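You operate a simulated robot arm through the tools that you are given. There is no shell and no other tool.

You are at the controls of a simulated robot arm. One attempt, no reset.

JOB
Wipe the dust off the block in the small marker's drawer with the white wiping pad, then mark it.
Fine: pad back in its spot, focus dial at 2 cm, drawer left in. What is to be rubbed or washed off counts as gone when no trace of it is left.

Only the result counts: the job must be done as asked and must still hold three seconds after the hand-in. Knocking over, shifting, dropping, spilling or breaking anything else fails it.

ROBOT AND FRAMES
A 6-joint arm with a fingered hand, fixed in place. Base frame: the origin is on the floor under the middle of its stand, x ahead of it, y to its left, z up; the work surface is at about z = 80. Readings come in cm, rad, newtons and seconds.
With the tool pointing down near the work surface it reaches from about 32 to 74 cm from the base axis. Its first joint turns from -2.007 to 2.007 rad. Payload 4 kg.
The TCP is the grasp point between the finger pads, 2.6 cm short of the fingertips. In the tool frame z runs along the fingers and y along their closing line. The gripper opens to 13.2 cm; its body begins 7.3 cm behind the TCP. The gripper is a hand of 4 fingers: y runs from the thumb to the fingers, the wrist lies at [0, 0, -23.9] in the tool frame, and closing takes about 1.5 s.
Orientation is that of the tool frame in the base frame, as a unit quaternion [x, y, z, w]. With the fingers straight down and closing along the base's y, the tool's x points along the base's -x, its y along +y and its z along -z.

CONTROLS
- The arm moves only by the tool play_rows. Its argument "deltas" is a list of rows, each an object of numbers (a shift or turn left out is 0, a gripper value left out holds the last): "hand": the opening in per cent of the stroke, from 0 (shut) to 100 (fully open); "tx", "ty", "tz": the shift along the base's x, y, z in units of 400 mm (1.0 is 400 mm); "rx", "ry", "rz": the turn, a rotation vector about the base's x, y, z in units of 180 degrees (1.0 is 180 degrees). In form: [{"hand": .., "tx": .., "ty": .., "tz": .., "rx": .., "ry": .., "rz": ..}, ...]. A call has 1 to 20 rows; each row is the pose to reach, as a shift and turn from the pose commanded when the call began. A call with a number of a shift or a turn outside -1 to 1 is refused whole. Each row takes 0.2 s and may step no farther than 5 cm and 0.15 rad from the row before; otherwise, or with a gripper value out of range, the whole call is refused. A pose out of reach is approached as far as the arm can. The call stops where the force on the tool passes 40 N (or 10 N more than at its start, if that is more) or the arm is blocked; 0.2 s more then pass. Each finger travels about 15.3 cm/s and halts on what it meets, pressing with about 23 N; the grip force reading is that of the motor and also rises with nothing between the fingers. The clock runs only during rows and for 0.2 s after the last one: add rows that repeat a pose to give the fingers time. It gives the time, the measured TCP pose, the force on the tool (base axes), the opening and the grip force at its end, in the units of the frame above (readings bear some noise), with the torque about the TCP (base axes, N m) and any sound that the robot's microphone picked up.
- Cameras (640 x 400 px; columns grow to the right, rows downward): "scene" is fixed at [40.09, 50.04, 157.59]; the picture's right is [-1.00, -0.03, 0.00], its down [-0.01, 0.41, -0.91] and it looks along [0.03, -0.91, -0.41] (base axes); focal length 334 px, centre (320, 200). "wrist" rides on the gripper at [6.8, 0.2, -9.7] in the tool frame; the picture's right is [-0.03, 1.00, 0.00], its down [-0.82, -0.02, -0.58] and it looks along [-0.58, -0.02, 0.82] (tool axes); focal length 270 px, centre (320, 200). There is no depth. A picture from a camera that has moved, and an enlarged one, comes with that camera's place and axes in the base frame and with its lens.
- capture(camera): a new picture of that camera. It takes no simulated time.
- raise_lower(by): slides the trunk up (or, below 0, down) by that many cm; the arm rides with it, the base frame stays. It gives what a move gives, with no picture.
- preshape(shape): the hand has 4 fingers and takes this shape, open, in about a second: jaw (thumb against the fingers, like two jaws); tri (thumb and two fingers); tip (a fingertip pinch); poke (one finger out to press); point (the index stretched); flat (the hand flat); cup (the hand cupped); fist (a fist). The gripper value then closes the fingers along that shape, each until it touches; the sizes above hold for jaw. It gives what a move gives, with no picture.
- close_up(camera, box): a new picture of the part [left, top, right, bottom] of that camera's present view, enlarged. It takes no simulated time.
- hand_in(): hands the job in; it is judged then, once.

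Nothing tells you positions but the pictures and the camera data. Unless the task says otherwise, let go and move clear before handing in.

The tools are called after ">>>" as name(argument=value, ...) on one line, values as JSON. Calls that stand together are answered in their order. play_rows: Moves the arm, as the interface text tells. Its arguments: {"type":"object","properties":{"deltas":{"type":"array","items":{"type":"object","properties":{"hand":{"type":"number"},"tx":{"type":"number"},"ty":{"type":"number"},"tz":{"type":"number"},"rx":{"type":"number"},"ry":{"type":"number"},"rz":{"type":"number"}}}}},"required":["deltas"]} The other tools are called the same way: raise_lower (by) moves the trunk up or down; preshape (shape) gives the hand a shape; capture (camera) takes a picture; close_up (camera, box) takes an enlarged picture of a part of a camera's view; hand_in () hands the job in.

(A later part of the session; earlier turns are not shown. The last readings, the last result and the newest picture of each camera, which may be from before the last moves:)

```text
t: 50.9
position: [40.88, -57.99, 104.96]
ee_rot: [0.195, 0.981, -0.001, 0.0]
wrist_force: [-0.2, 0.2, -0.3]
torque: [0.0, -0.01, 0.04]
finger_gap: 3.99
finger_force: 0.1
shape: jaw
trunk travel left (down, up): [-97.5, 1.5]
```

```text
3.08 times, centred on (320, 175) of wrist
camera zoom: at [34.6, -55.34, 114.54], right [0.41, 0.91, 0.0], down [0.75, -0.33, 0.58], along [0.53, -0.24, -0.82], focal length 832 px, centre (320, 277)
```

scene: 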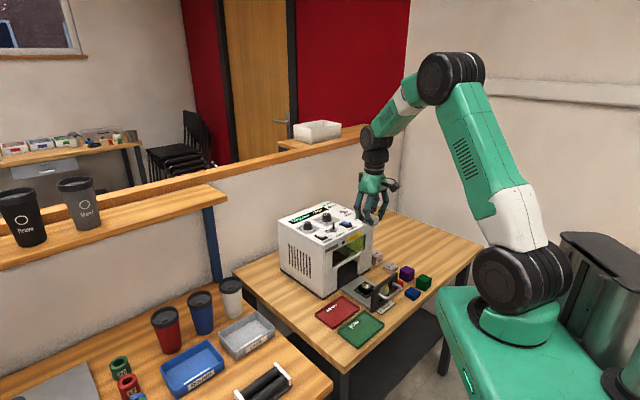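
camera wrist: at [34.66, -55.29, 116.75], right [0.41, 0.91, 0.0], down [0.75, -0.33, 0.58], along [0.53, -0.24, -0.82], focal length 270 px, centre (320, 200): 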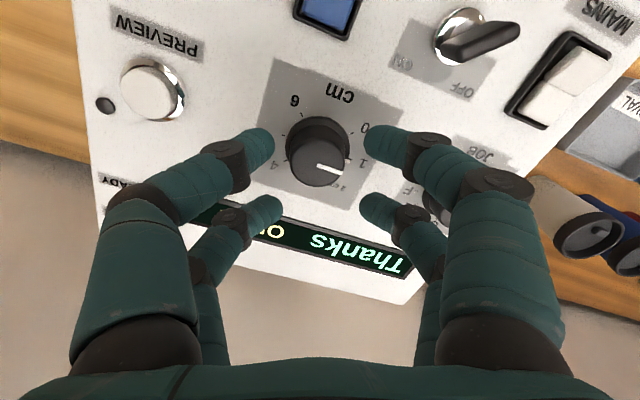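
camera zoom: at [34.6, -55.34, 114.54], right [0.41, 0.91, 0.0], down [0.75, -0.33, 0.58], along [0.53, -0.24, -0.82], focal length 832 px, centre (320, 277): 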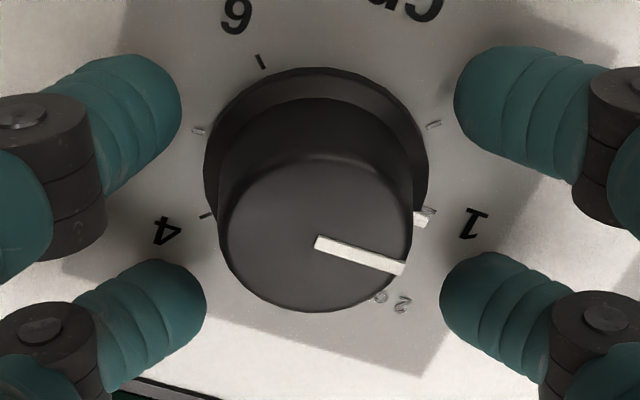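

It's aligned to within 0.1 cm. I'll close on the knob now.

>>> play_rows(deltas=[{"hand": 20}, {"hand": 12}, {"hand": 5}, {"hand": 0}, {"hand": 0}, {"hand": 0}, {"hand": 0}])

>>> close_up(camera="wrist", box=[240, 110, 400, 240])

>>> close_up(camera="scene", box=[295, 180, 365, 235])

```text
t: 52.5
position: [41.0, -57.85, 105.08]
ee_rot: [0.195, 0.981, -0.002, 0.002]
wrist_force: [13.9, -4.3, 9.0]
torque: [-0.07, -0.68, 0.0]
finger_gap: 0.87
finger_force: 22.8
shape: jaw
trunk travel left (down, up): [-97.5, 1.5]
```

```text
3.08 times, centred on (320, 175) of wrist
camera zoom: at [34.81, -55.35, 114.61], right [0.41, 0.91, 0.0], down [0.74, -0.33, 0.58], along [0.53, -0.24, -0.81], focal length 832 px, centre (320, 277)
```

zoom: 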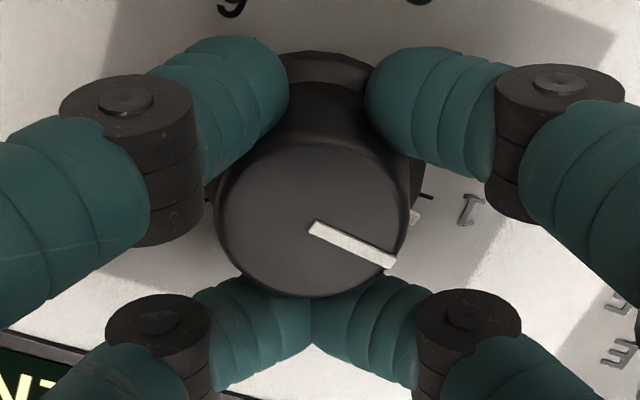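

```text
7.27 times, centred on (330, 208) of scene
camera zoom: at [40.09, 50.04, 157.59], right [-1.0, -0.03, 0.0], down [-0.01, 0.41, -0.91], along [0.03, -0.91, -0.41], focal length 2432 px, centre (247, 146)
```

zoom: 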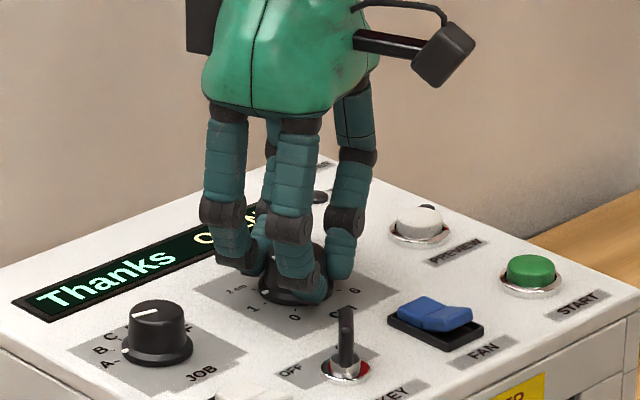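

The grip is off: the hand sits about 0.2 cm too far back, giving a 14 N side force, and the tips press on the skirt at 9 N. I'll reopen, shift forward, raise 0.35 cm and try again.

>>> play_rows(deltas=[{"hand": 10}, {"hand": 20}, {"hand": 30}, {"hand": 30, "tx": -0.0061, "ty": -0.0002, "tz": 0.0088}, {"hand": 30, "tx": -0.0061, "ty": -0.0002, "tz": 0.0088}])

>>> close_up(camera="wrist", box=[240, 110, 400, 240])

```text
t: 53.7
position: [40.66, -58.12, 105.24]
ee_rot: [0.195, 0.981, 0.0, 0.0]
wrist_force: [0.8, -0.1, -0.7]
torque: [-0.01, 0.0, 0.0]
finger_gap: 3.88
finger_force: 0.1
shape: jaw
trunk travel left (down, up): [-97.5, 1.5]
```

```text
3.08 times, centred on (320, 175) of wrist
camera zoom: at [34.43, -55.37, 114.92], right [0.41, 0.91, 0.0], down [0.75, -0.33, 0.58], along [0.53, -0.24, -0.82], focal length 832 px, centre (320, 277)
```

zoom: 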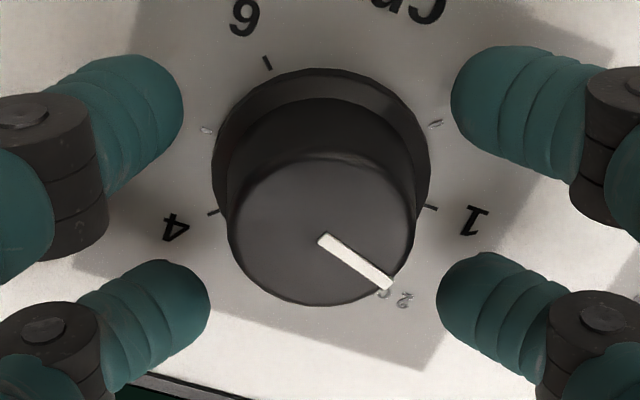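

The knob moved slightly clockwise when released. The alignment relative to the four digits now looks balanced, so I'll close again.

>>> play_rows(deltas=[{"hand": 20}, {"hand": 14}, {"hand": 9}, {"hand": 5}, {"hand": 3}, {"hand": 3}, {"hand": 3}])

>>> close_up(camera="wrist", box=[240, 110, 400, 240])

>>> close_up(camera="scene", box=[295, 180, 365, 235])

```text
t: 55.3
position: [40.8, -57.79, 105.51]
ee_rot: [0.196, 0.981, 0.0, 0.001]
wrist_force: [7.5, 5.2, 4.0]
torque: [0.08, -0.3, -0.01]
finger_gap: 0.17
finger_force: 22.8
shape: jaw
trunk travel left (down, up): [-97.5, 1.5]
```

```text
3.08 times, centred on (320, 175) of wrist
camera zoom: at [34.57, -55.25, 115.0], right [0.41, 0.91, 0.0], down [0.74, -0.33, 0.58], along [0.53, -0.24, -0.82], focal length 832 px, centre (320, 277)
```

zoom: 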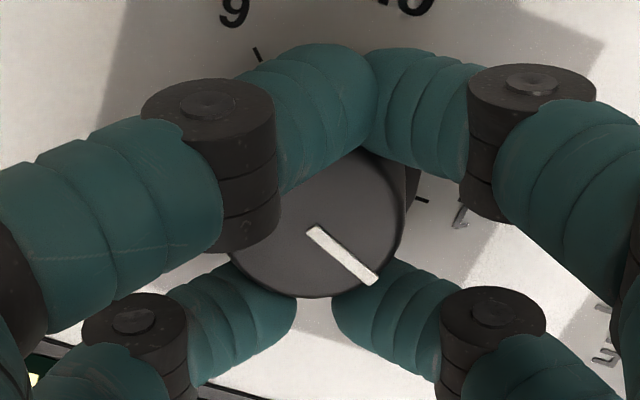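

```text
7.27 times, centred on (330, 208) of scene
camera zoom: at [40.09, 50.04, 157.59], right [-1.0, -0.03, 0.0], down [-0.01, 0.41, -0.91], along [0.03, -0.91, -0.41], focal length 2432 px, centre (247, 146)
```

zoom: 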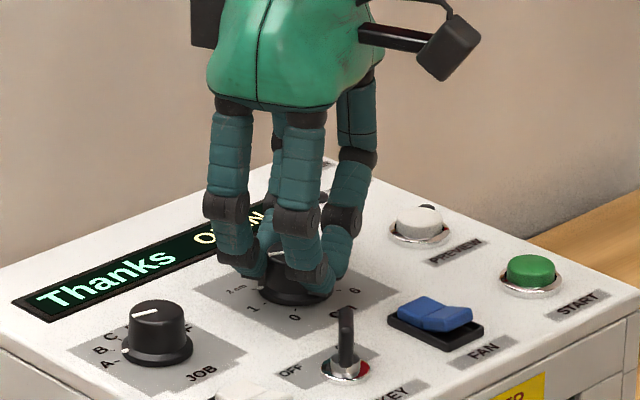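

Four digits wedge off a round knob this size. I'll release, then use only the far digit pair to pinch the knob across its diameter, putting the knob at tool x ≈ -1.95.

>>> play_rows(deltas=[{"hand": 10}, {"hand": 20}, {"hand": 30}, {"hand": 40, "tz": 0.02}, {"hand": 40, "tz": 0.07}, {"hand": 40, "tz": 0.07}])

>>> capture(camera="wrist")

>>> close_up(camera="wrist", box=[240, 90, 400, 220])

```text
t: 56.7
position: [40.71, -58.03, 108.11]
ee_rot: [0.195, 0.981, 0.0, 0.0]
wrist_force: [-0.1, -0.4, 0.5]
torque: [-0.02, 0.0, 0.0]
finger_gap: 5.26
finger_force: 0.0
shape: jaw
trunk travel left (down, up): [-97.5, 1.5]
```

```text
taken
camera wrist: at [34.38, -55.42, 117.65], right [0.41, 0.91, 0.0], down [0.75, -0.33, 0.58], along [0.53, -0.24, -0.82], focal length 270 px, centre (320, 200)
```

wrist: 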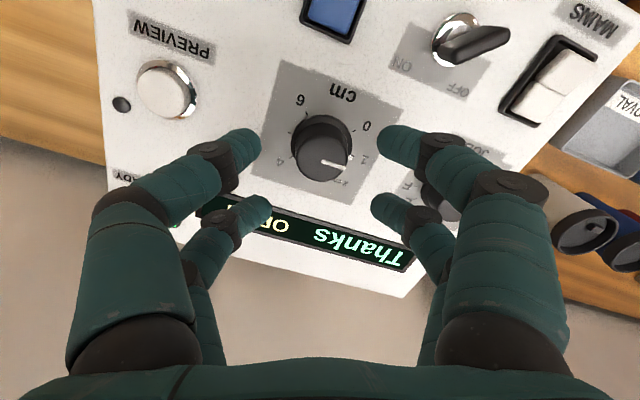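

```text
3.08 times, centred on (320, 155) of wrist
camera zoom: at [34.38, -55.42, 117.65], right [0.41, 0.91, 0.0], down [0.75, -0.33, 0.58], along [0.53, -0.24, -0.82], focal length 832 px, centre (320, 338)
```

zoom: 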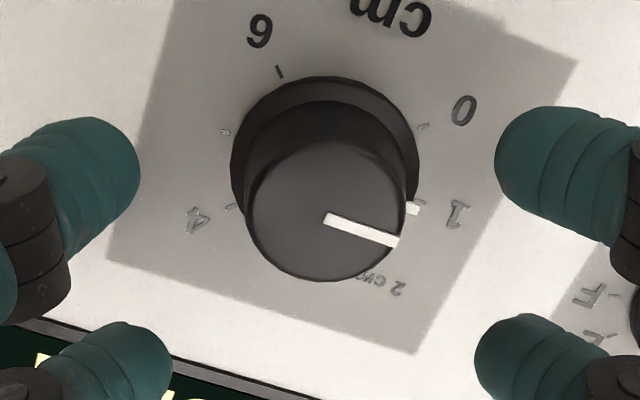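

The dial is back at 1. I'll shift the hand 1.84 cm forward so the far pair straddles the knob, lower to TCP z ≈ 105.4, and check alignment.

>>> play_rows(deltas=[{"hand": 40, "tx": -0.0209, "ty": 0.0098}, {"hand": 40, "tx": -0.0418, "ty": 0.0195}, {"hand": 40, "tx": -0.0418, "ty": 0.0195, "tz": -0.03}, {"hand": 40, "tx": -0.0418, "ty": 0.0195, "tz": -0.0675}, {"hand": 40, "tx": -0.0418, "ty": 0.0195, "tz": -0.0675}])

>>> capture(camera="wrist")

>>> close_up(camera="wrist", box=[240, 130, 400, 260])

>>> close_up(camera="scene", box=[295, 180, 365, 235])

```text
t: 57.9
position: [38.96, -57.11, 105.42]
ee_rot: [0.196, 0.981, 0.0, 0.0]
wrist_force: [0.9, -0.3, 0.0]
torque: [-0.01, -0.01, -0.03]
finger_gap: 5.22
finger_force: 0.2
shape: jaw
trunk travel left (down, up): [-97.5, 1.5]
```

```text
taken
camera wrist: at [32.66, -54.56, 114.96], right [0.41, 0.91, 0.0], down [0.75, -0.33, 0.58], along [0.53, -0.24, -0.82], focal length 270 px, centre (320, 200)
```

wrist: 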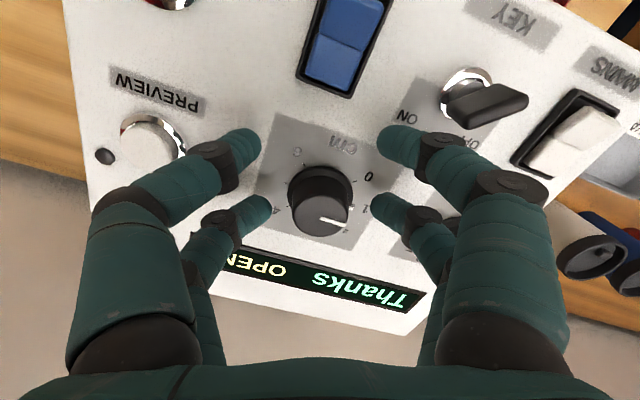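

```text
3.08 times, centred on (320, 195) of wrist
camera zoom: at [32.66, -54.56, 114.96], right [0.41, 0.91, 0.0], down [0.75, -0.33, 0.58], along [0.53, -0.24, -0.82], focal length 832 px, centre (320, 215)
```

zoom: 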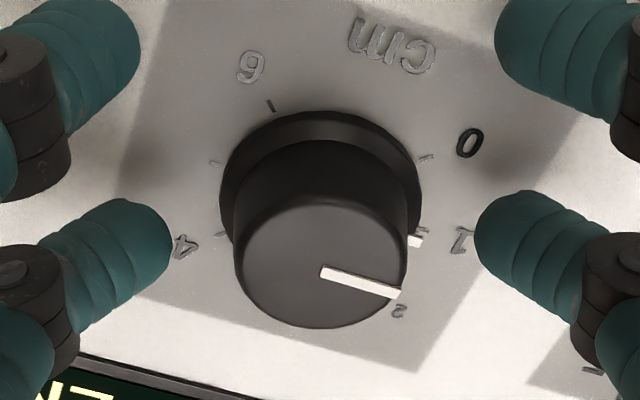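

```text
7.27 times, centred on (330, 208) of scene
camera zoom: at [40.09, 50.04, 157.59], right [-1.0, -0.03, 0.0], down [-0.01, 0.41, -0.91], along [0.03, -0.91, -0.41], focal length 2432 px, centre (247, 146)
```

zoom: 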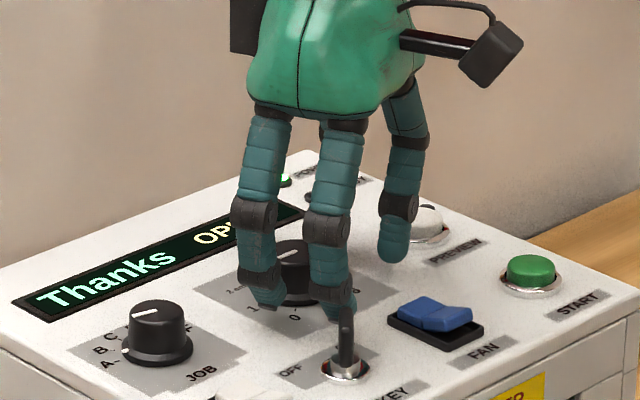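

The knob top is at z ≈ 104.2 and the far pair is aligned with it to within about 0.1 cm. I'll lower slightly and pinch.

>>> play_rows(deltas=[{"hand": 40, "tx": -0.0029, "ty": -0.0004, "tz": -0.006}, {"hand": 32, "tx": -0.0029, "ty": -0.0004, "tz": -0.006}, {"hand": 26, "tx": -0.0029, "ty": -0.0004, "tz": -0.006}, {"hand": 20, "tx": -0.0029, "ty": -0.0004, "tz": -0.006}, {"hand": 14, "tx": -0.0029, "ty": -0.0004, "tz": -0.006}, {"hand": 12, "tx": -0.0029, "ty": -0.0004, "tz": -0.006}, {"hand": 12, "tx": -0.0029, "ty": -0.0004, "tz": -0.006}])

>>> close_up(camera="wrist", box=[240, 130, 400, 260])

>>> close_up(camera="scene", box=[295, 180, 365, 235])

```text
t: 59.5
position: [38.61, -57.32, 105.26]
ee_rot: [0.196, 0.981, 0.0, 0.001]
wrist_force: [0.8, 1.0, 3.3]
torque: [0.01, -0.04, -0.02]
finger_gap: 1.77
finger_force: 0.1
shape: jaw
trunk travel left (down, up): [-97.5, 1.5]
```

```text
3.08 times, centred on (320, 195) of wrist
camera zoom: at [32.51, -54.61, 114.76], right [0.41, 0.91, 0.0], down [0.74, -0.33, 0.58], along [0.53, -0.24, -0.82], focal length 832 px, centre (320, 215)
```

zoom: 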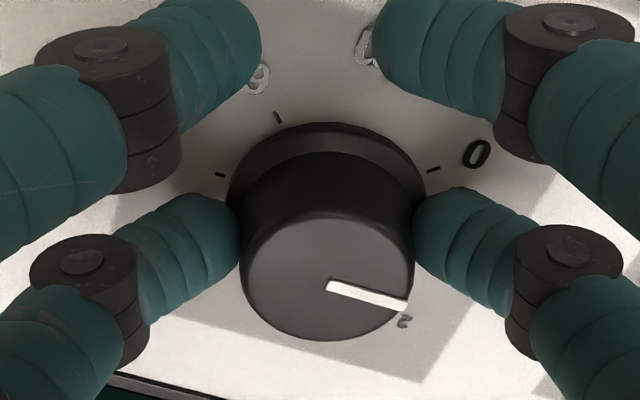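

```text
7.27 times, centred on (330, 208) of scene
camera zoom: at [40.09, 50.04, 157.59], right [-1.0, -0.03, 0.0], down [-0.01, 0.41, -0.91], along [0.03, -0.91, -0.41], focal length 2432 px, centre (247, 146)
```

zoom: 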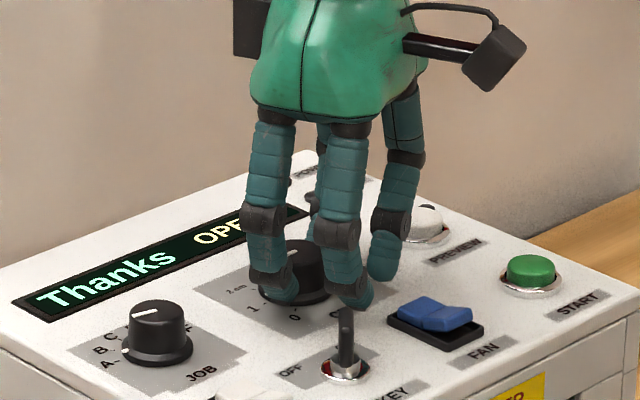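

The far pair touches both sides of the knob. I'll close fully so those digits press firmly.

>>> play_rows(deltas=[{"hand": 6}, {"hand": 0}, {"hand": 0}, {"hand": 0}, {"hand": 0}])

>>> close_up(camera="wrist", box=[240, 130, 400, 260])

```text
t: 60.7
position: [38.67, -57.2, 105.17]
ee_rot: [0.196, 0.981, 0.0, 0.0]
wrist_force: [-2.4, 0.8, -0.7]
torque: [0.05, 0.08, 0.02]
finger_gap: 0.08
finger_force: 23.0
shape: jaw
trunk travel left (down, up): [-97.5, 1.5]
```

```text
3.08 times, centred on (320, 195) of wrist
camera zoom: at [32.49, -54.62, 114.69], right [0.41, 0.91, 0.0], down [0.75, -0.33, 0.58], along [0.53, -0.24, -0.82], focal length 832 px, centre (320, 215)
```

zoom: 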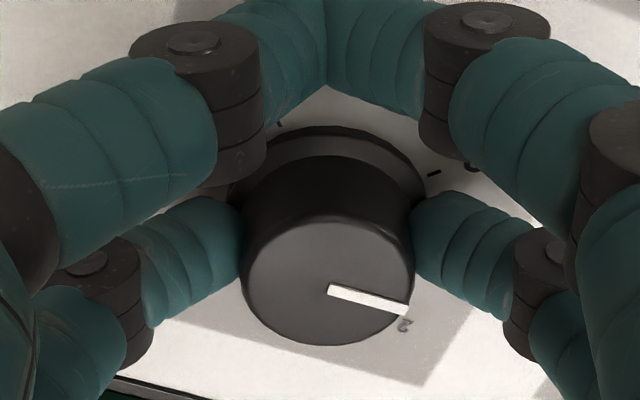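

The far pair is pinching the knob with little side force. I'll turn about the knob axis, first half the way (-22.5°), and check that it follows.

>>> play_rows(deltas=[{"hand": 0, "tx": 0.0028, "ty": 0.0057, "rz": -0.04167}, {"hand": 0, "tx": 0.0064, "ty": 0.011, "rz": -0.08333}, {"hand": 0, "tx": 0.0106, "ty": 0.0158, "rz": -0.125}, {"hand": 0, "tx": 0.0106, "ty": 0.0158, "rz": -0.125}])

>>> close_up(camera="wrist", box=[240, 130, 400, 260])

>>> close_up(camera="scene", box=[295, 180, 365, 235])

```text
t: 61.7
position: [39.15, -56.63, 105.04]
ee_rot: [0.385, 0.923, 0.0, 0.0]
wrist_force: [-1.8, 6.5, -3.2]
torque: [0.17, 0.06, 0.08]
finger_gap: 0.08
finger_force: 22.9
shape: jaw
trunk travel left (down, up): [-97.5, 1.5]
```

```text
3.08 times, centred on (320, 195) of wrist
camera zoom: at [34.47, -51.79, 114.73], right [0.73, 0.69, 0.0], down [0.56, -0.59, 0.58], along [0.4, -0.42, -0.82], focal length 832 px, centre (320, 215)
```

zoom: 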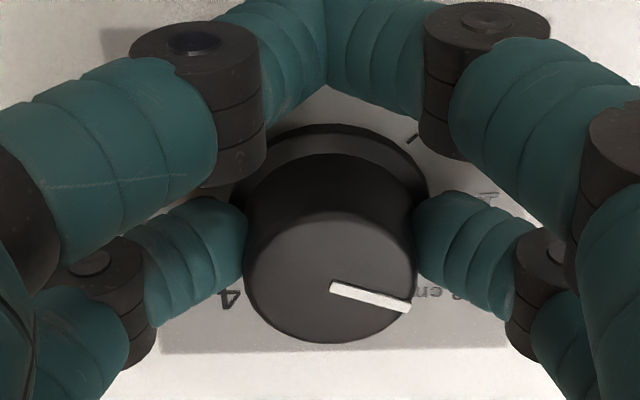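

```text
7.27 times, centred on (330, 208) of scene
camera zoom: at [40.09, 50.04, 157.59], right [-1.0, -0.03, 0.0], down [-0.01, 0.41, -0.91], along [0.03, -0.91, -0.41], focal length 2432 px, centre (247, 146)
```

zoom: 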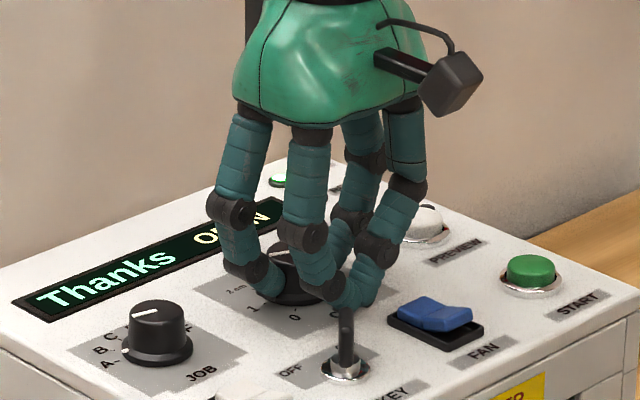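

The knob follows without slip. I'll continue the remaining -22.5°.

>>> play_rows(deltas=[{"hand": 0, "tx": 0.0048, "ty": 0.0045, "rz": -0.04167}, {"hand": 0, "tx": 0.0101, "ty": 0.0085, "rz": -0.08333}, {"hand": 0, "tx": 0.0158, "ty": 0.0115, "rz": -0.125}, {"hand": 0, "tx": 0.0158, "ty": 0.0115, "rz": -0.125}])

>>> close_up(camera="wrist", box=[240, 130, 400, 260])

>>> close_up(camera="scene", box=[295, 180, 365, 235])

```text
t: 62.7
position: [39.82, -56.09, 105.21]
ee_rot: [0.557, 0.831, -0.001, 0.001]
wrist_force: [-5.5, 7.9, -5.8]
torque: [0.29, 0.15, 0.0]
finger_gap: 0.07
finger_force: 23.0
shape: jaw
trunk travel left (down, up): [-97.5, 1.5]
```

```text
3.08 times, centred on (320, 195) of wrist
camera zoom: at [37.43, -49.87, 114.75], right [0.93, 0.36, 0.0], down [0.29, -0.76, 0.58], along [0.2, -0.54, -0.82], focal length 832 px, centre (320, 215)
```

zoom: 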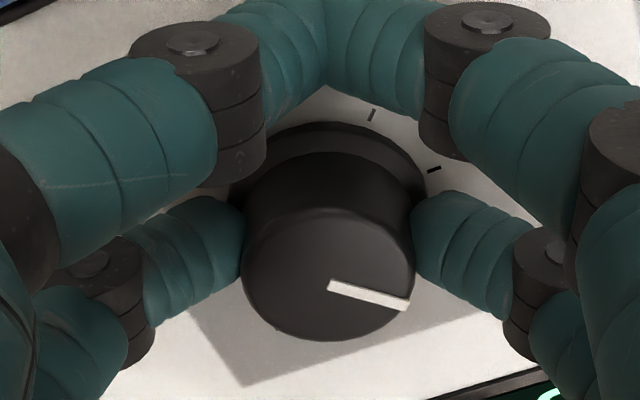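

```text
7.27 times, centred on (330, 208) of scene
camera zoom: at [40.09, 50.04, 157.59], right [-1.0, -0.03, 0.0], down [-0.01, 0.41, -0.91], along [0.03, -0.91, -0.41], focal length 2432 px, centre (247, 146)
```

zoom: 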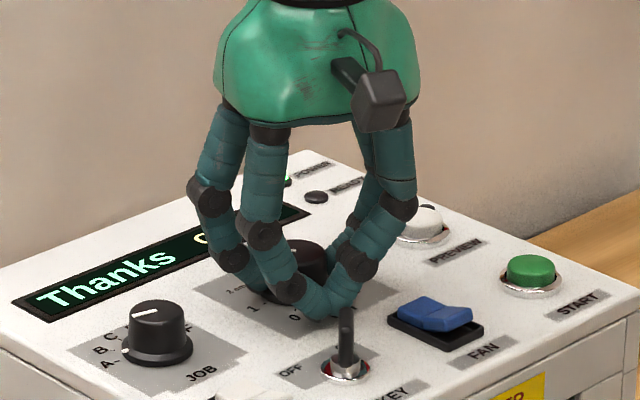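

The dial has turned about 45°. I'll relax the residual side force slightly, open, and rise to check the pointer.

>>> play_rows(deltas=[{"hand": 0, "tx": -0.0014, "ty": 0.0035, "tz": -0.001}, {"hand": 8, "tx": -0.0014, "ty": 0.0035, "tz": -0.001}, {"hand": 16, "tx": -0.0014, "ty": 0.0035, "tz": -0.001}, {"hand": 24, "tx": -0.0014, "ty": 0.0035}, {"hand": 32, "tx": -0.0014, "ty": 0.0035}, {"hand": 40, "tx": -0.0014, "ty": 0.0035}, {"hand": 40, "tx": -0.0014, "ty": 0.0035, "tz": 0.03}, {"hand": 40, "tx": -0.0014, "ty": 0.0035, "tz": 0.1}, {"hand": 40, "tx": -0.0014, "ty": 0.0035, "tz": 0.1}])

>>> capture(camera="wrist")

>>> close_up(camera="wrist", box=[240, 110, 400, 240])

>>> close_up(camera="scene", box=[295, 190, 365, 235])

```text
t: 64.7
position: [39.92, -55.99, 109.13]
ee_rot: [0.556, 0.831, 0.001, 0.0]
wrist_force: [0.5, 0.1, -0.4]
torque: [0.0, -0.03, -0.02]
finger_gap: 5.25
finger_force: 0.0
shape: jaw
trunk travel left (down, up): [-97.5, 1.5]
```

```text
taken
camera wrist: at [37.5, -49.85, 118.67], right [0.93, 0.36, 0.0], down [0.29, -0.76, 0.58], along [0.21, -0.54, -0.82], focal length 270 px, centre (320, 200)
```

wrist: 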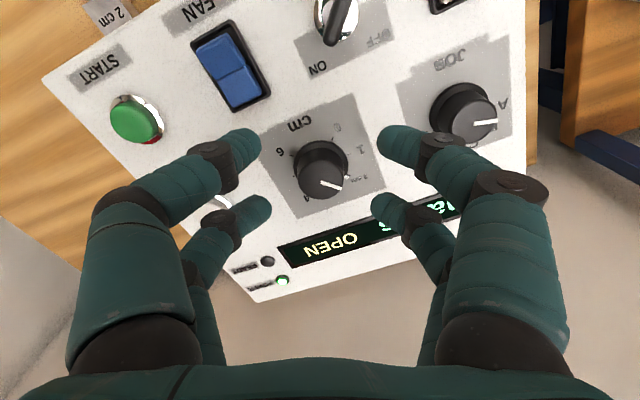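

```text
3.08 times, centred on (320, 175) of wrist
camera zoom: at [37.5, -49.85, 118.67], right [0.93, 0.36, 0.0], down [0.29, -0.76, 0.58], along [0.21, -0.54, -0.82], focal length 832 px, centre (320, 277)
```

zoom: 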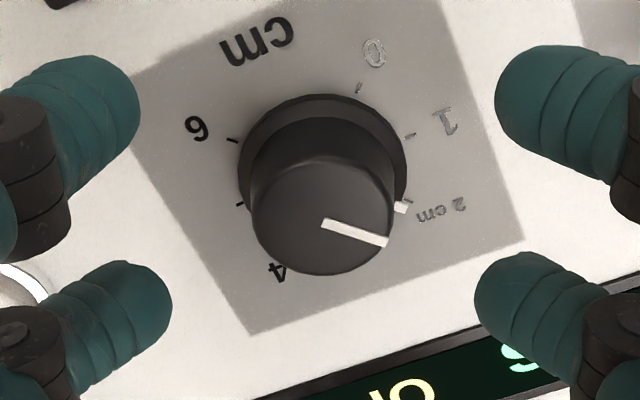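

```text
8.89 times, centred on (330, 212) of scene
camera zoom: at [40.09, 50.04, 157.59], right [-1.0, -0.03, 0.0], down [-0.01, 0.41, -0.91], along [0.03, -0.91, -0.41], focal length 2973 px, centre (231, 89)
```

zoom: 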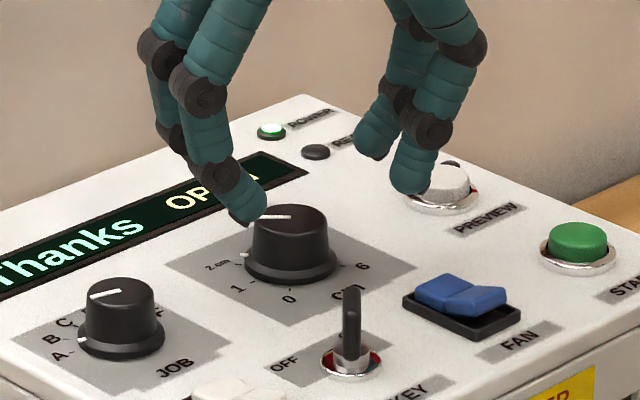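

The rim mark is beside "2 cm". I'll enlarge to judge the exact alignment.

>>> close_up(camera="wrist", box=[285, 120, 365, 190])

>>> close_up(camera="scene", box=[315, 208, 347, 228])

```text
5.71 times, centred on (325, 155) of wrist
camera zoom: at [37.5, -49.85, 118.67], right [0.93, 0.36, 0.0], down [0.29, -0.76, 0.58], along [0.21, -0.54, -0.82], focal length 1544 px, centre (291, 457)
```

zoom: 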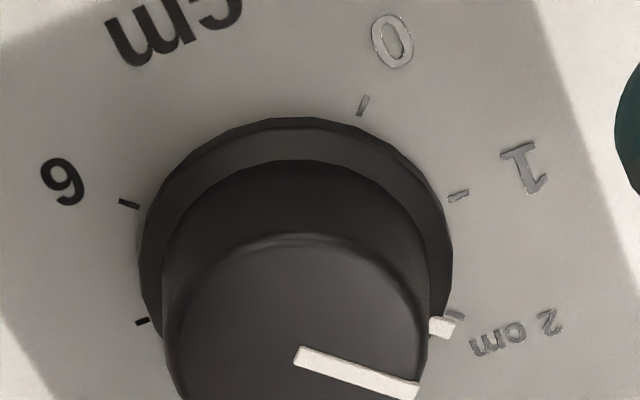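

```text
16.00 times, centred on (331, 218) of scene
camera zoom: at [40.09, 50.04, 157.59], right [-1.0, -0.03, 0.0], down [-0.01, 0.41, -0.91], along [0.03, -0.91, -0.41], focal length 5351 px, centre (144, -88)
```

zoom: 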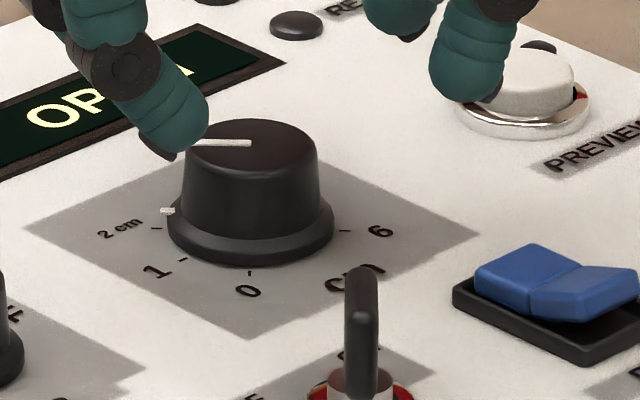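

Computing tick and mark angles from two views, the mark is on the 2 cm tick to within about 2°. Next I'll inspect the drawer panel and handle from above to plan the push.

>>> play_rows(deltas=[{"hand": 40, "tz": 0.075}, {"hand": 40, "tx": -0.0675, "ty": 0.0607, "tz": 0.1, "rz": 0.018}, {"hand": 40, "tx": -0.135, "ty": 0.1214, "tz": 0.1, "rz": 0.036}, {"hand": 40, "tx": -0.2025, "ty": 0.1821, "tz": 0.1, "rz": 0.054}, {"hand": 40, "tx": -0.27, "ty": 0.2429, "tz": 0.1, "rz": 0.072}, {"hand": 40, "tx": -0.3375, "ty": 0.3036, "tz": 0.1, "rz": 0.09}, {"hand": 40, "tx": -0.405, "ty": 0.3643, "tz": 0.1, "rz": 0.108}, {"hand": 40, "tx": -0.4725, "ty": 0.425, "tz": 0.1, "rz": 0.1256}, {"hand": 40, "tx": -0.4725, "ty": 0.425, "tz": 0.1, "rz": 0.1256}])

>>> capture(camera="wrist")

>>> capture(camera="scene")

>>> close_up(camera="scene", box=[355, 265, 435, 325])

```text
t: 66.7
position: [20.8, -39.12, 113.29]
ee_rot: [0.382, 0.924, 0.0, 0.0]
wrist_force: [0.4, -1.4, 0.4]
torque: [0.02, 0.03, -0.01]
finger_gap: 5.23
finger_force: 0.0
shape: jaw
trunk travel left (down, up): [-97.5, 1.5]
```

```text
taken
camera wrist: at [16.16, -34.28, 122.81], right [0.72, 0.69, 0.0], down [0.56, -0.59, 0.58], along [0.4, -0.42, -0.82], focal length 270 px, centre (320, 200)
```

wrist: 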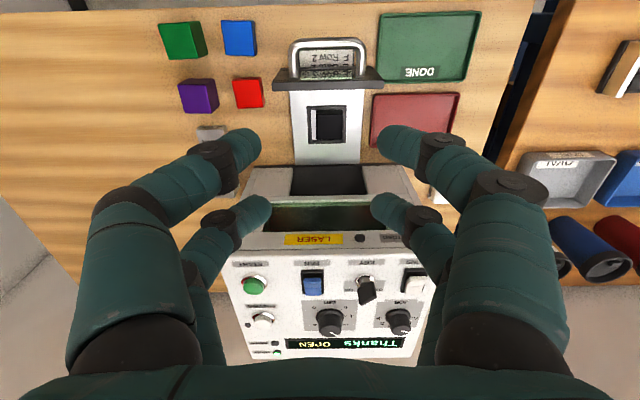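

```text
taken
```

scene: 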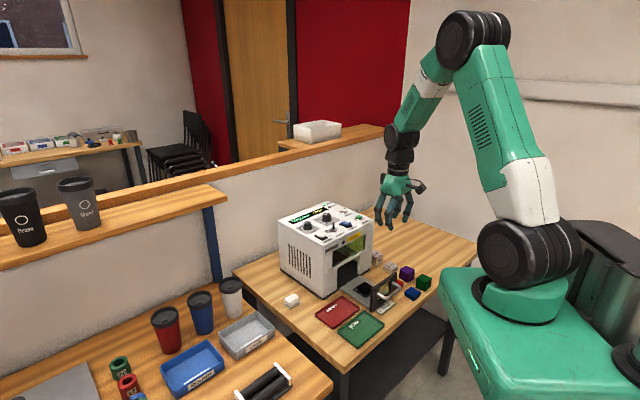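

```text
6.67 times, centred on (395, 295) of scene
camera zoom: at [40.09, 50.04, 157.59], right [-1.0, -0.03, 0.0], down [-0.01, 0.41, -0.91], along [0.03, -0.91, -0.41], focal length 2230 px, centre (-180, -433)
```

zoom: 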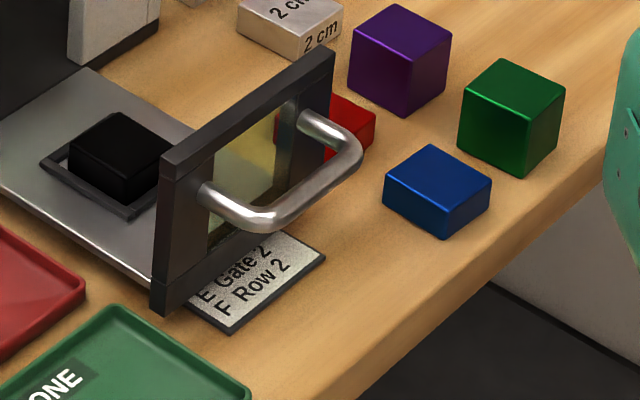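

I now have a good overhead view of the drawer, handle and machine opening. I'm enlarging to measure the panel and handle.

>>> close_up(camera="wrist", box=[256, 25, 400, 115])

>>> close_up(camera="wrist", box=[220, 140, 440, 360])

```text
4.44 times, centred on (328, 70) of wrist
camera zoom: at [16.16, -34.28, 122.81], right [0.72, 0.69, 0.0], down [0.56, -0.59, 0.58], along [0.4, -0.42, -0.82], focal length 1201 px, centre (284, 778)
```

zoom: 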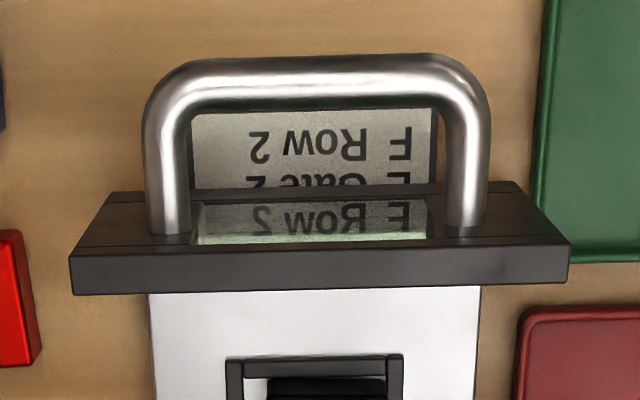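

```text
1.82 times, centred on (330, 250) of wrist
camera zoom: at [16.16, -34.28, 122.81], right [0.72, 0.69, 0.0], down [0.56, -0.59, 0.58], along [0.4, -0.42, -0.82], focal length 491 px, centre (302, 109)
```

zoom: 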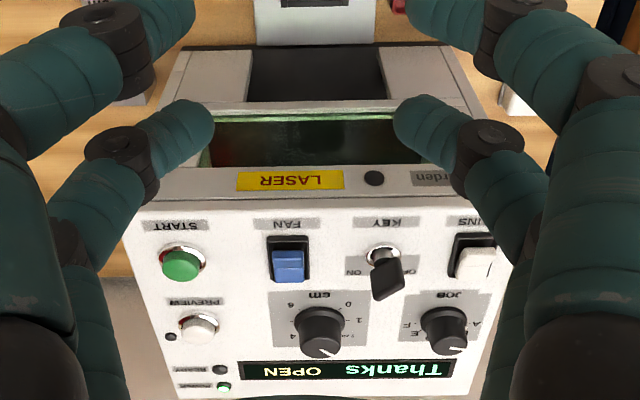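

The panel front is about 15.7 cm from the machine face with its top at z = 89. The handle bar's front is near (18.5, -35.5) at z ≈ 87. I'll partly close the hand, tilt it 10° so the body leans away from the machine, and come down in front of the bar.

>>> play_rows(deltas=[{"hand": 25, "tx": -0.0675, "ty": 0.084}, {"hand": 10, "tx": -0.135, "ty": 0.168, "rx": -0.0196, "ry": -0.0197}, {"hand": 8, "tx": -0.135, "ty": 0.168, "rx": -0.0392, "ry": -0.0393}, {"hand": 8, "tx": -0.135, "ty": 0.168, "tz": -0.11, "rx": -0.0392, "ry": -0.0393}, {"hand": 8, "tx": -0.135, "ty": 0.168, "tz": -0.22, "rx": -0.0392, "ry": -0.0393}, {"hand": 8, "tx": -0.135, "ty": 0.168, "tz": -0.33, "rx": -0.0392, "ry": -0.0393}, {"hand": 8, "tx": -0.135, "ty": 0.168, "tz": -0.44, "rx": -0.0392, "ry": -0.0393}, {"hand": 8, "tx": -0.135, "ty": 0.168, "tz": -0.5, "rx": -0.0392, "ry": -0.0393}])

>>> capture(camera="wrist")

>>> capture(camera="scene")

```text
t: 68.5
position: [15.42, -32.18, 93.0]
ee_rot: [0.382, 0.92, -0.034, 0.081]
wrist_force: [0.3, 0.2, 0.6]
torque: [-0.03, -0.05, 0.0]
finger_gap: 1.07
finger_force: 0.0
shape: jaw
out of reach, approached as far as the arm can: row 5, 6
trunk travel left (down, up): [-97.5, 1.5]
```

```text
taken
camera wrist: at [9.62, -26.36, 101.31], right [0.73, 0.69, 0.01], down [0.48, -0.51, 0.71], along [0.49, -0.51, -0.7], focal length 270 px, centre (320, 200)
```

wrist: 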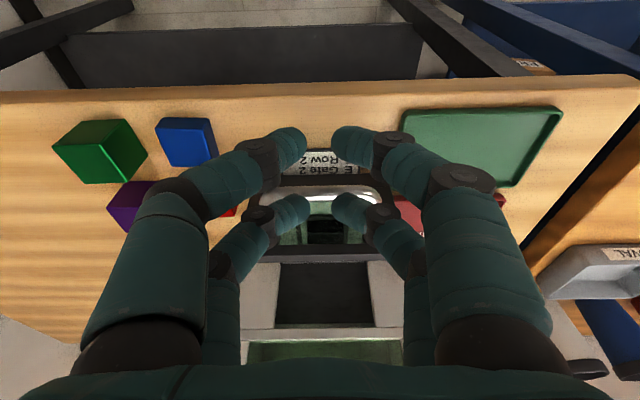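

```text
taken
```

scene: 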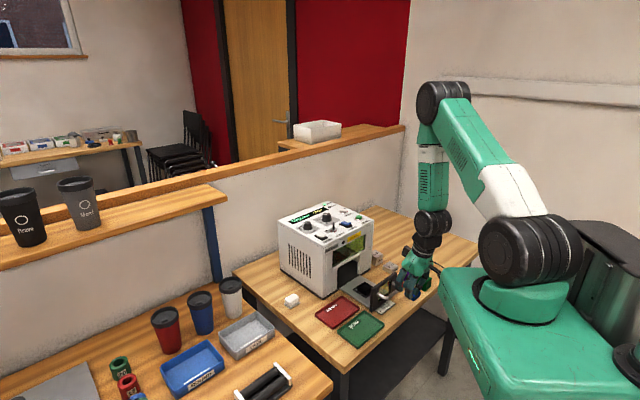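

I'm in position in front of the bar with about 1.7 cm margin. I'll lower to bar height.

>>> play_rows(deltas=[{"hand": 8, "tz": -0.05}, {"hand": 8, "tz": -0.1}, {"hand": 8, "tz": -0.145}])

>>> capture(camera="wrist")

>>> close_up(camera="scene", box=[350, 240, 450, 320])

```text
t: 69.3
position: [15.52, -32.28, 87.28]
ee_rot: [0.381, 0.92, -0.034, 0.081]
wrist_force: [-1.0, 0.4, 0.5]
torque: [-0.03, -0.01, 0.01]
finger_gap: 1.08
finger_force: 0.0
shape: jaw
trunk travel left (down, up): [-97.5, 1.5]
```

```text
taken
camera wrist: at [9.68, -26.42, 95.49], right [0.72, 0.69, 0.0], down [0.48, -0.51, 0.71], along [0.49, -0.51, -0.7], focal length 270 px, centre (320, 200)
```

wrist: 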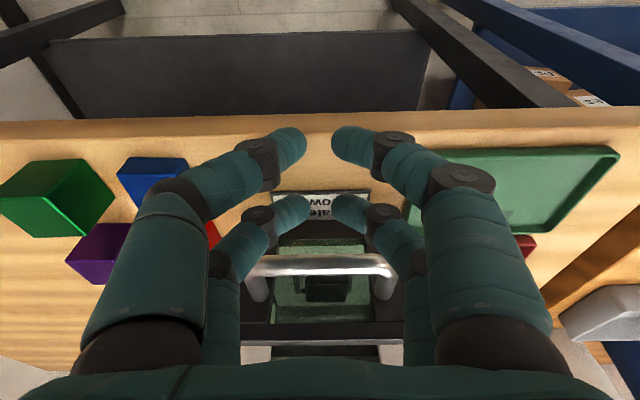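

```text
5.00 times, centred on (400, 280) of scene
camera zoom: at [40.09, 50.04, 157.59], right [-1.0, -0.03, 0.0], down [-0.01, 0.41, -0.91], along [0.03, -0.91, -0.41], focal length 1672 px, centre (-80, -200)
```

zoom: 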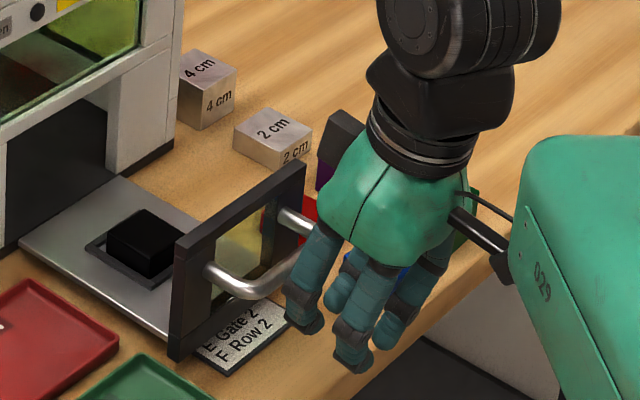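

The hand is just in front of the handle bar. I'll push rearward along the drawer axis in 1 cm steps and check progress.

>>> play_rows(deltas=[{"hand": 8, "tx": 0.0177, "ty": -0.0177}, {"hand": 8, "tx": 0.0354, "ty": -0.0353}, {"hand": 8, "tx": 0.0531, "ty": -0.053}, {"hand": 8, "tx": 0.0708, "ty": -0.0706}, {"hand": 8, "tx": 0.0885, "ty": -0.0883}, {"hand": 8, "tx": 0.1062, "ty": -0.1059}])

>>> capture(camera="wrist")

>>> close_up(camera="scene", box=[330, 230, 430, 310])

```text
t: 70.7
position: [19.88, -36.54, 87.45]
ee_rot: [0.382, 0.92, -0.034, 0.08]
wrist_force: [-1.0, 0.6, -0.3]
torque: [-0.02, 0.02, 0.01]
finger_gap: 1.05
finger_force: 0.0
shape: jaw
trunk travel left (down, up): [-97.5, 1.5]
```

```text
taken
camera wrist: at [14.06, -30.62, 95.63], right [0.72, 0.69, 0.0], down [0.48, -0.51, 0.71], along [0.49, -0.51, -0.7], focal length 270 px, centre (320, 200)
```

wrist: 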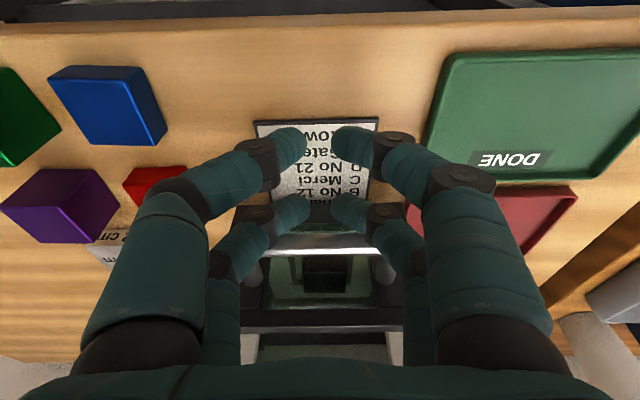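

```text
5.00 times, centred on (380, 270) of scene
camera zoom: at [40.09, 50.04, 157.59], right [-1.0, -0.03, 0.0], down [-0.01, 0.41, -0.91], along [0.03, -0.91, -0.41], focal length 1672 px, centre (20, -150)
```

zoom: 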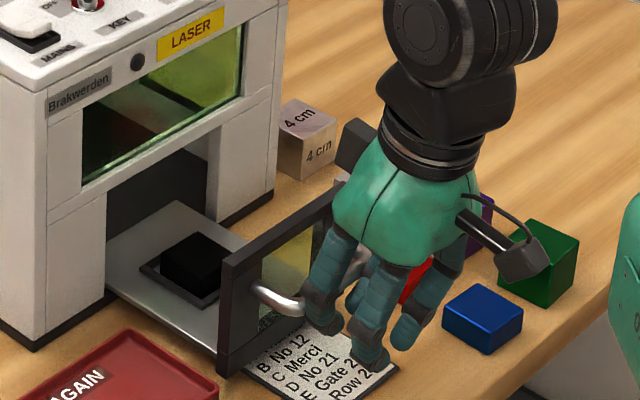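

The drawer is moving in freely, and the card lists the jobs (B No 12, C Merci, D No 21, E Gate 2, F Row 2). I'll continue pushing.

>>> play_rows(deltas=[{"hand": 8, "tx": 0.0177, "ty": -0.0177}, {"hand": 8, "tx": 0.0354, "ty": -0.0353}, {"hand": 8, "tx": 0.0531, "ty": -0.053}, {"hand": 8, "tx": 0.0708, "ty": -0.0706}, {"hand": 8, "tx": 0.0885, "ty": -0.0883}, {"hand": 8, "tx": 0.1062, "ty": -0.1059}, {"hand": 8, "tx": 0.1239, "ty": -0.1236}])

>>> capture(camera="wrist")

>>> close_up(camera="scene", box=[330, 230, 430, 310])

```text
t: 72.3
position: [24.7, -41.64, 87.33]
ee_rot: [0.381, 0.92, -0.034, 0.082]
wrist_force: [-0.6, -0.1, 0.7]
torque: [-0.04, 0.0, 0.0]
finger_gap: 1.08
finger_force: 0.0
shape: jaw
trunk travel left (down, up): [-97.5, 1.5]
```

```text
taken
camera wrist: at [18.98, -35.69, 95.58], right [0.72, 0.69, 0.0], down [0.48, -0.51, 0.71], along [0.49, -0.51, -0.7], focal length 270 px, centre (320, 200)
```

wrist: 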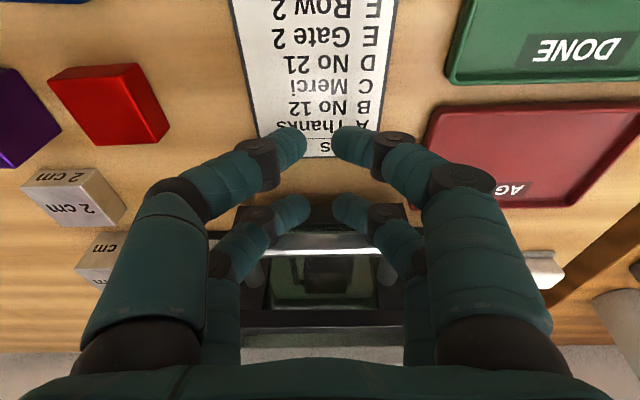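

```text
5.00 times, centred on (380, 270) of scene
camera zoom: at [40.09, 50.04, 157.59], right [-1.0, -0.03, 0.0], down [-0.01, 0.41, -0.91], along [0.03, -0.91, -0.41], focal length 1672 px, centre (20, -150)
```

zoom: 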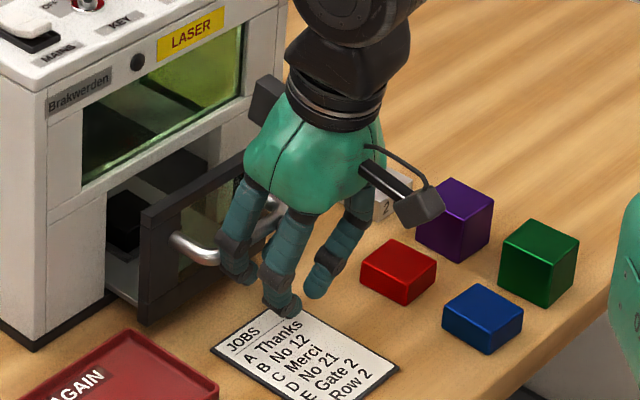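

About 3 cm remain. I'll continue in smaller steps.

>>> play_rows(deltas=[{"hand": 8, "tx": 0.0106, "ty": -0.0106}, {"hand": 8, "tx": 0.0212, "ty": -0.0212}, {"hand": 8, "tx": 0.0319, "ty": -0.0318}, {"hand": 8, "tx": 0.0425, "ty": -0.0424}])

>>> close_up(camera="scene", box=[270, 195, 430, 315])

```text
t: 73.3
position: [26.41, -43.13, 87.36]
ee_rot: [0.381, 0.92, -0.034, 0.08]
wrist_force: [-1.0, 0.4, -0.2]
torque: [-0.03, 0.02, 0.05]
finger_gap: 1.06
finger_force: 0.1
shape: jaw
trunk travel left (down, up): [-97.5, 1.5]
```

```text
3.33 times, centred on (350, 255) of scene
camera zoom: at [40.09, 50.04, 157.59], right [-1.0, -0.03, 0.0], down [-0.01, 0.41, -0.91], along [0.03, -0.91, -0.41], focal length 1115 px, centre (220, 17)
```

zoom: 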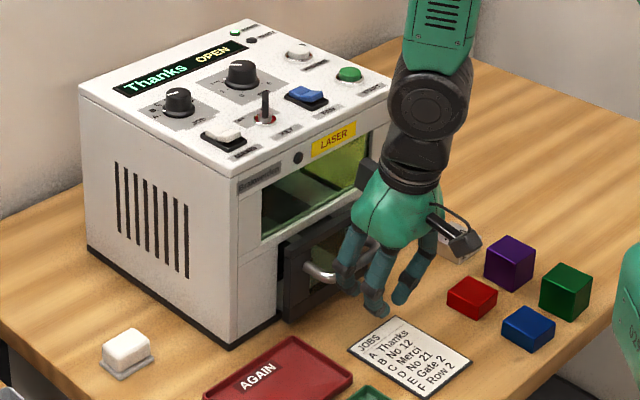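

>>> play_rows(deltas=[{"hand": 8, "tx": 0.0053, "ty": -0.0053}, {"hand": 8, "tx": 0.0089, "ty": -0.0088}, {"hand": 8, "tx": 0.0124, "ty": -0.0124}])

>>> close_up(camera="scene", box=[290, 205, 390, 305])

```text
t: 74.1
position: [26.97, -43.59, 87.38]
ee_rot: [0.381, 0.921, -0.033, 0.08]
wrist_force: [0.7, 0.3, 0.3]
torque: [0.01, 0.01, -0.02]
finger_gap: 1.1
finger_force: 0.0
shape: jaw
trunk travel left (down, up): [-97.5, 1.5]
```

```text
4.00 times, centred on (340, 255) of scene
camera zoom: at [40.09, 50.04, 157.59], right [-1.0, -0.03, 0.0], down [-0.01, 0.41, -0.91], along [0.03, -0.91, -0.41], focal length 1338 px, centre (240, -20)
```

zoom: 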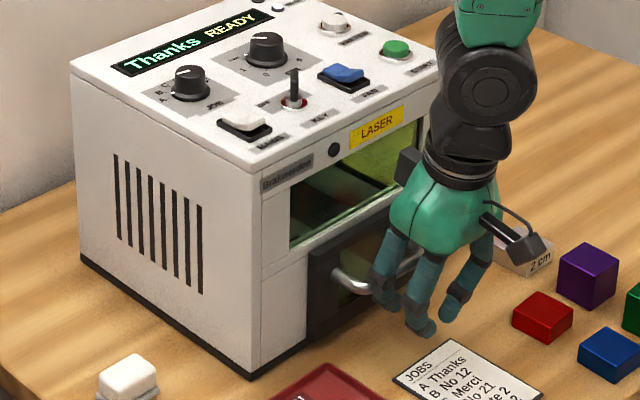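

The display now reads READY. I'll nudge a little further until I feel the end stop, so the drawer is fully in.

>>> play_rows(deltas=[{"hand": 8, "tx": 0.0035, "ty": -0.0035}, {"hand": 8, "tx": 0.0053, "ty": -0.0053}])

>>> close_up(camera="scene", box=[320, 245, 390, 295])

```text
t: 74.7
position: [27.11, -43.91, 87.43]
ee_rot: [0.381, 0.921, -0.033, 0.08]
wrist_force: [0.7, 0.3, 0.1]
torque: [0.01, -0.02, 0.01]
finger_gap: 1.08
finger_force: 0.1
shape: jaw
trunk travel left (down, up): [-97.5, 1.5]
```

```text
8.00 times, centred on (355, 270) of scene
camera zoom: at [40.09, 50.04, 157.59], right [-1.0, -0.03, 0.0], down [-0.01, 0.41, -0.91], along [0.03, -0.91, -0.41], focal length 2675 px, centre (40, -360)
```

zoom: 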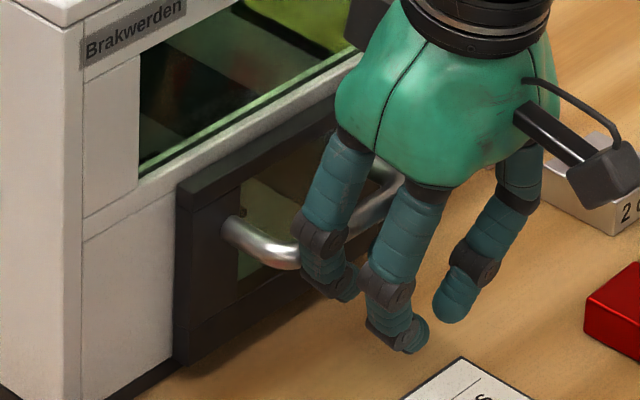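

>>> play_rows(deltas=[{"hand": 8, "tx": 0.0035, "ty": -0.0035}, {"hand": 8, "tx": 0.0053, "ty": -0.0053}, {"hand": 8, "tx": 0.0053, "ty": -0.0053}])

>>> close_up(camera="scene", box=[320, 245, 390, 295])

```text
t: 75.5
position: [27.29, -43.94, 87.33]
ee_rot: [0.381, 0.92, -0.033, 0.08]
wrist_force: [-5.1, 3.9, -0.5]
torque: [-0.01, -0.02, 0.11]
finger_gap: 1.07
finger_force: 0.1
shape: jaw
trunk travel left (down, up): [-97.5, 1.5]
```

```text
8.00 times, centred on (355, 270) of scene
camera zoom: at [40.09, 50.04, 157.59], right [-1.0, -0.03, 0.0], down [-0.01, 0.41, -0.91], along [0.03, -0.91, -0.41], focal length 2675 px, centre (40, -360)
```

zoom: 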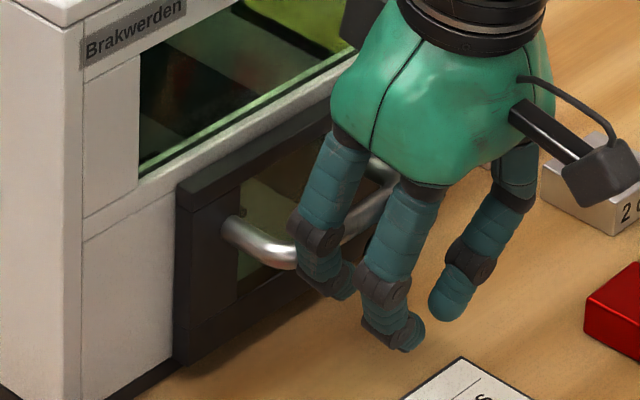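

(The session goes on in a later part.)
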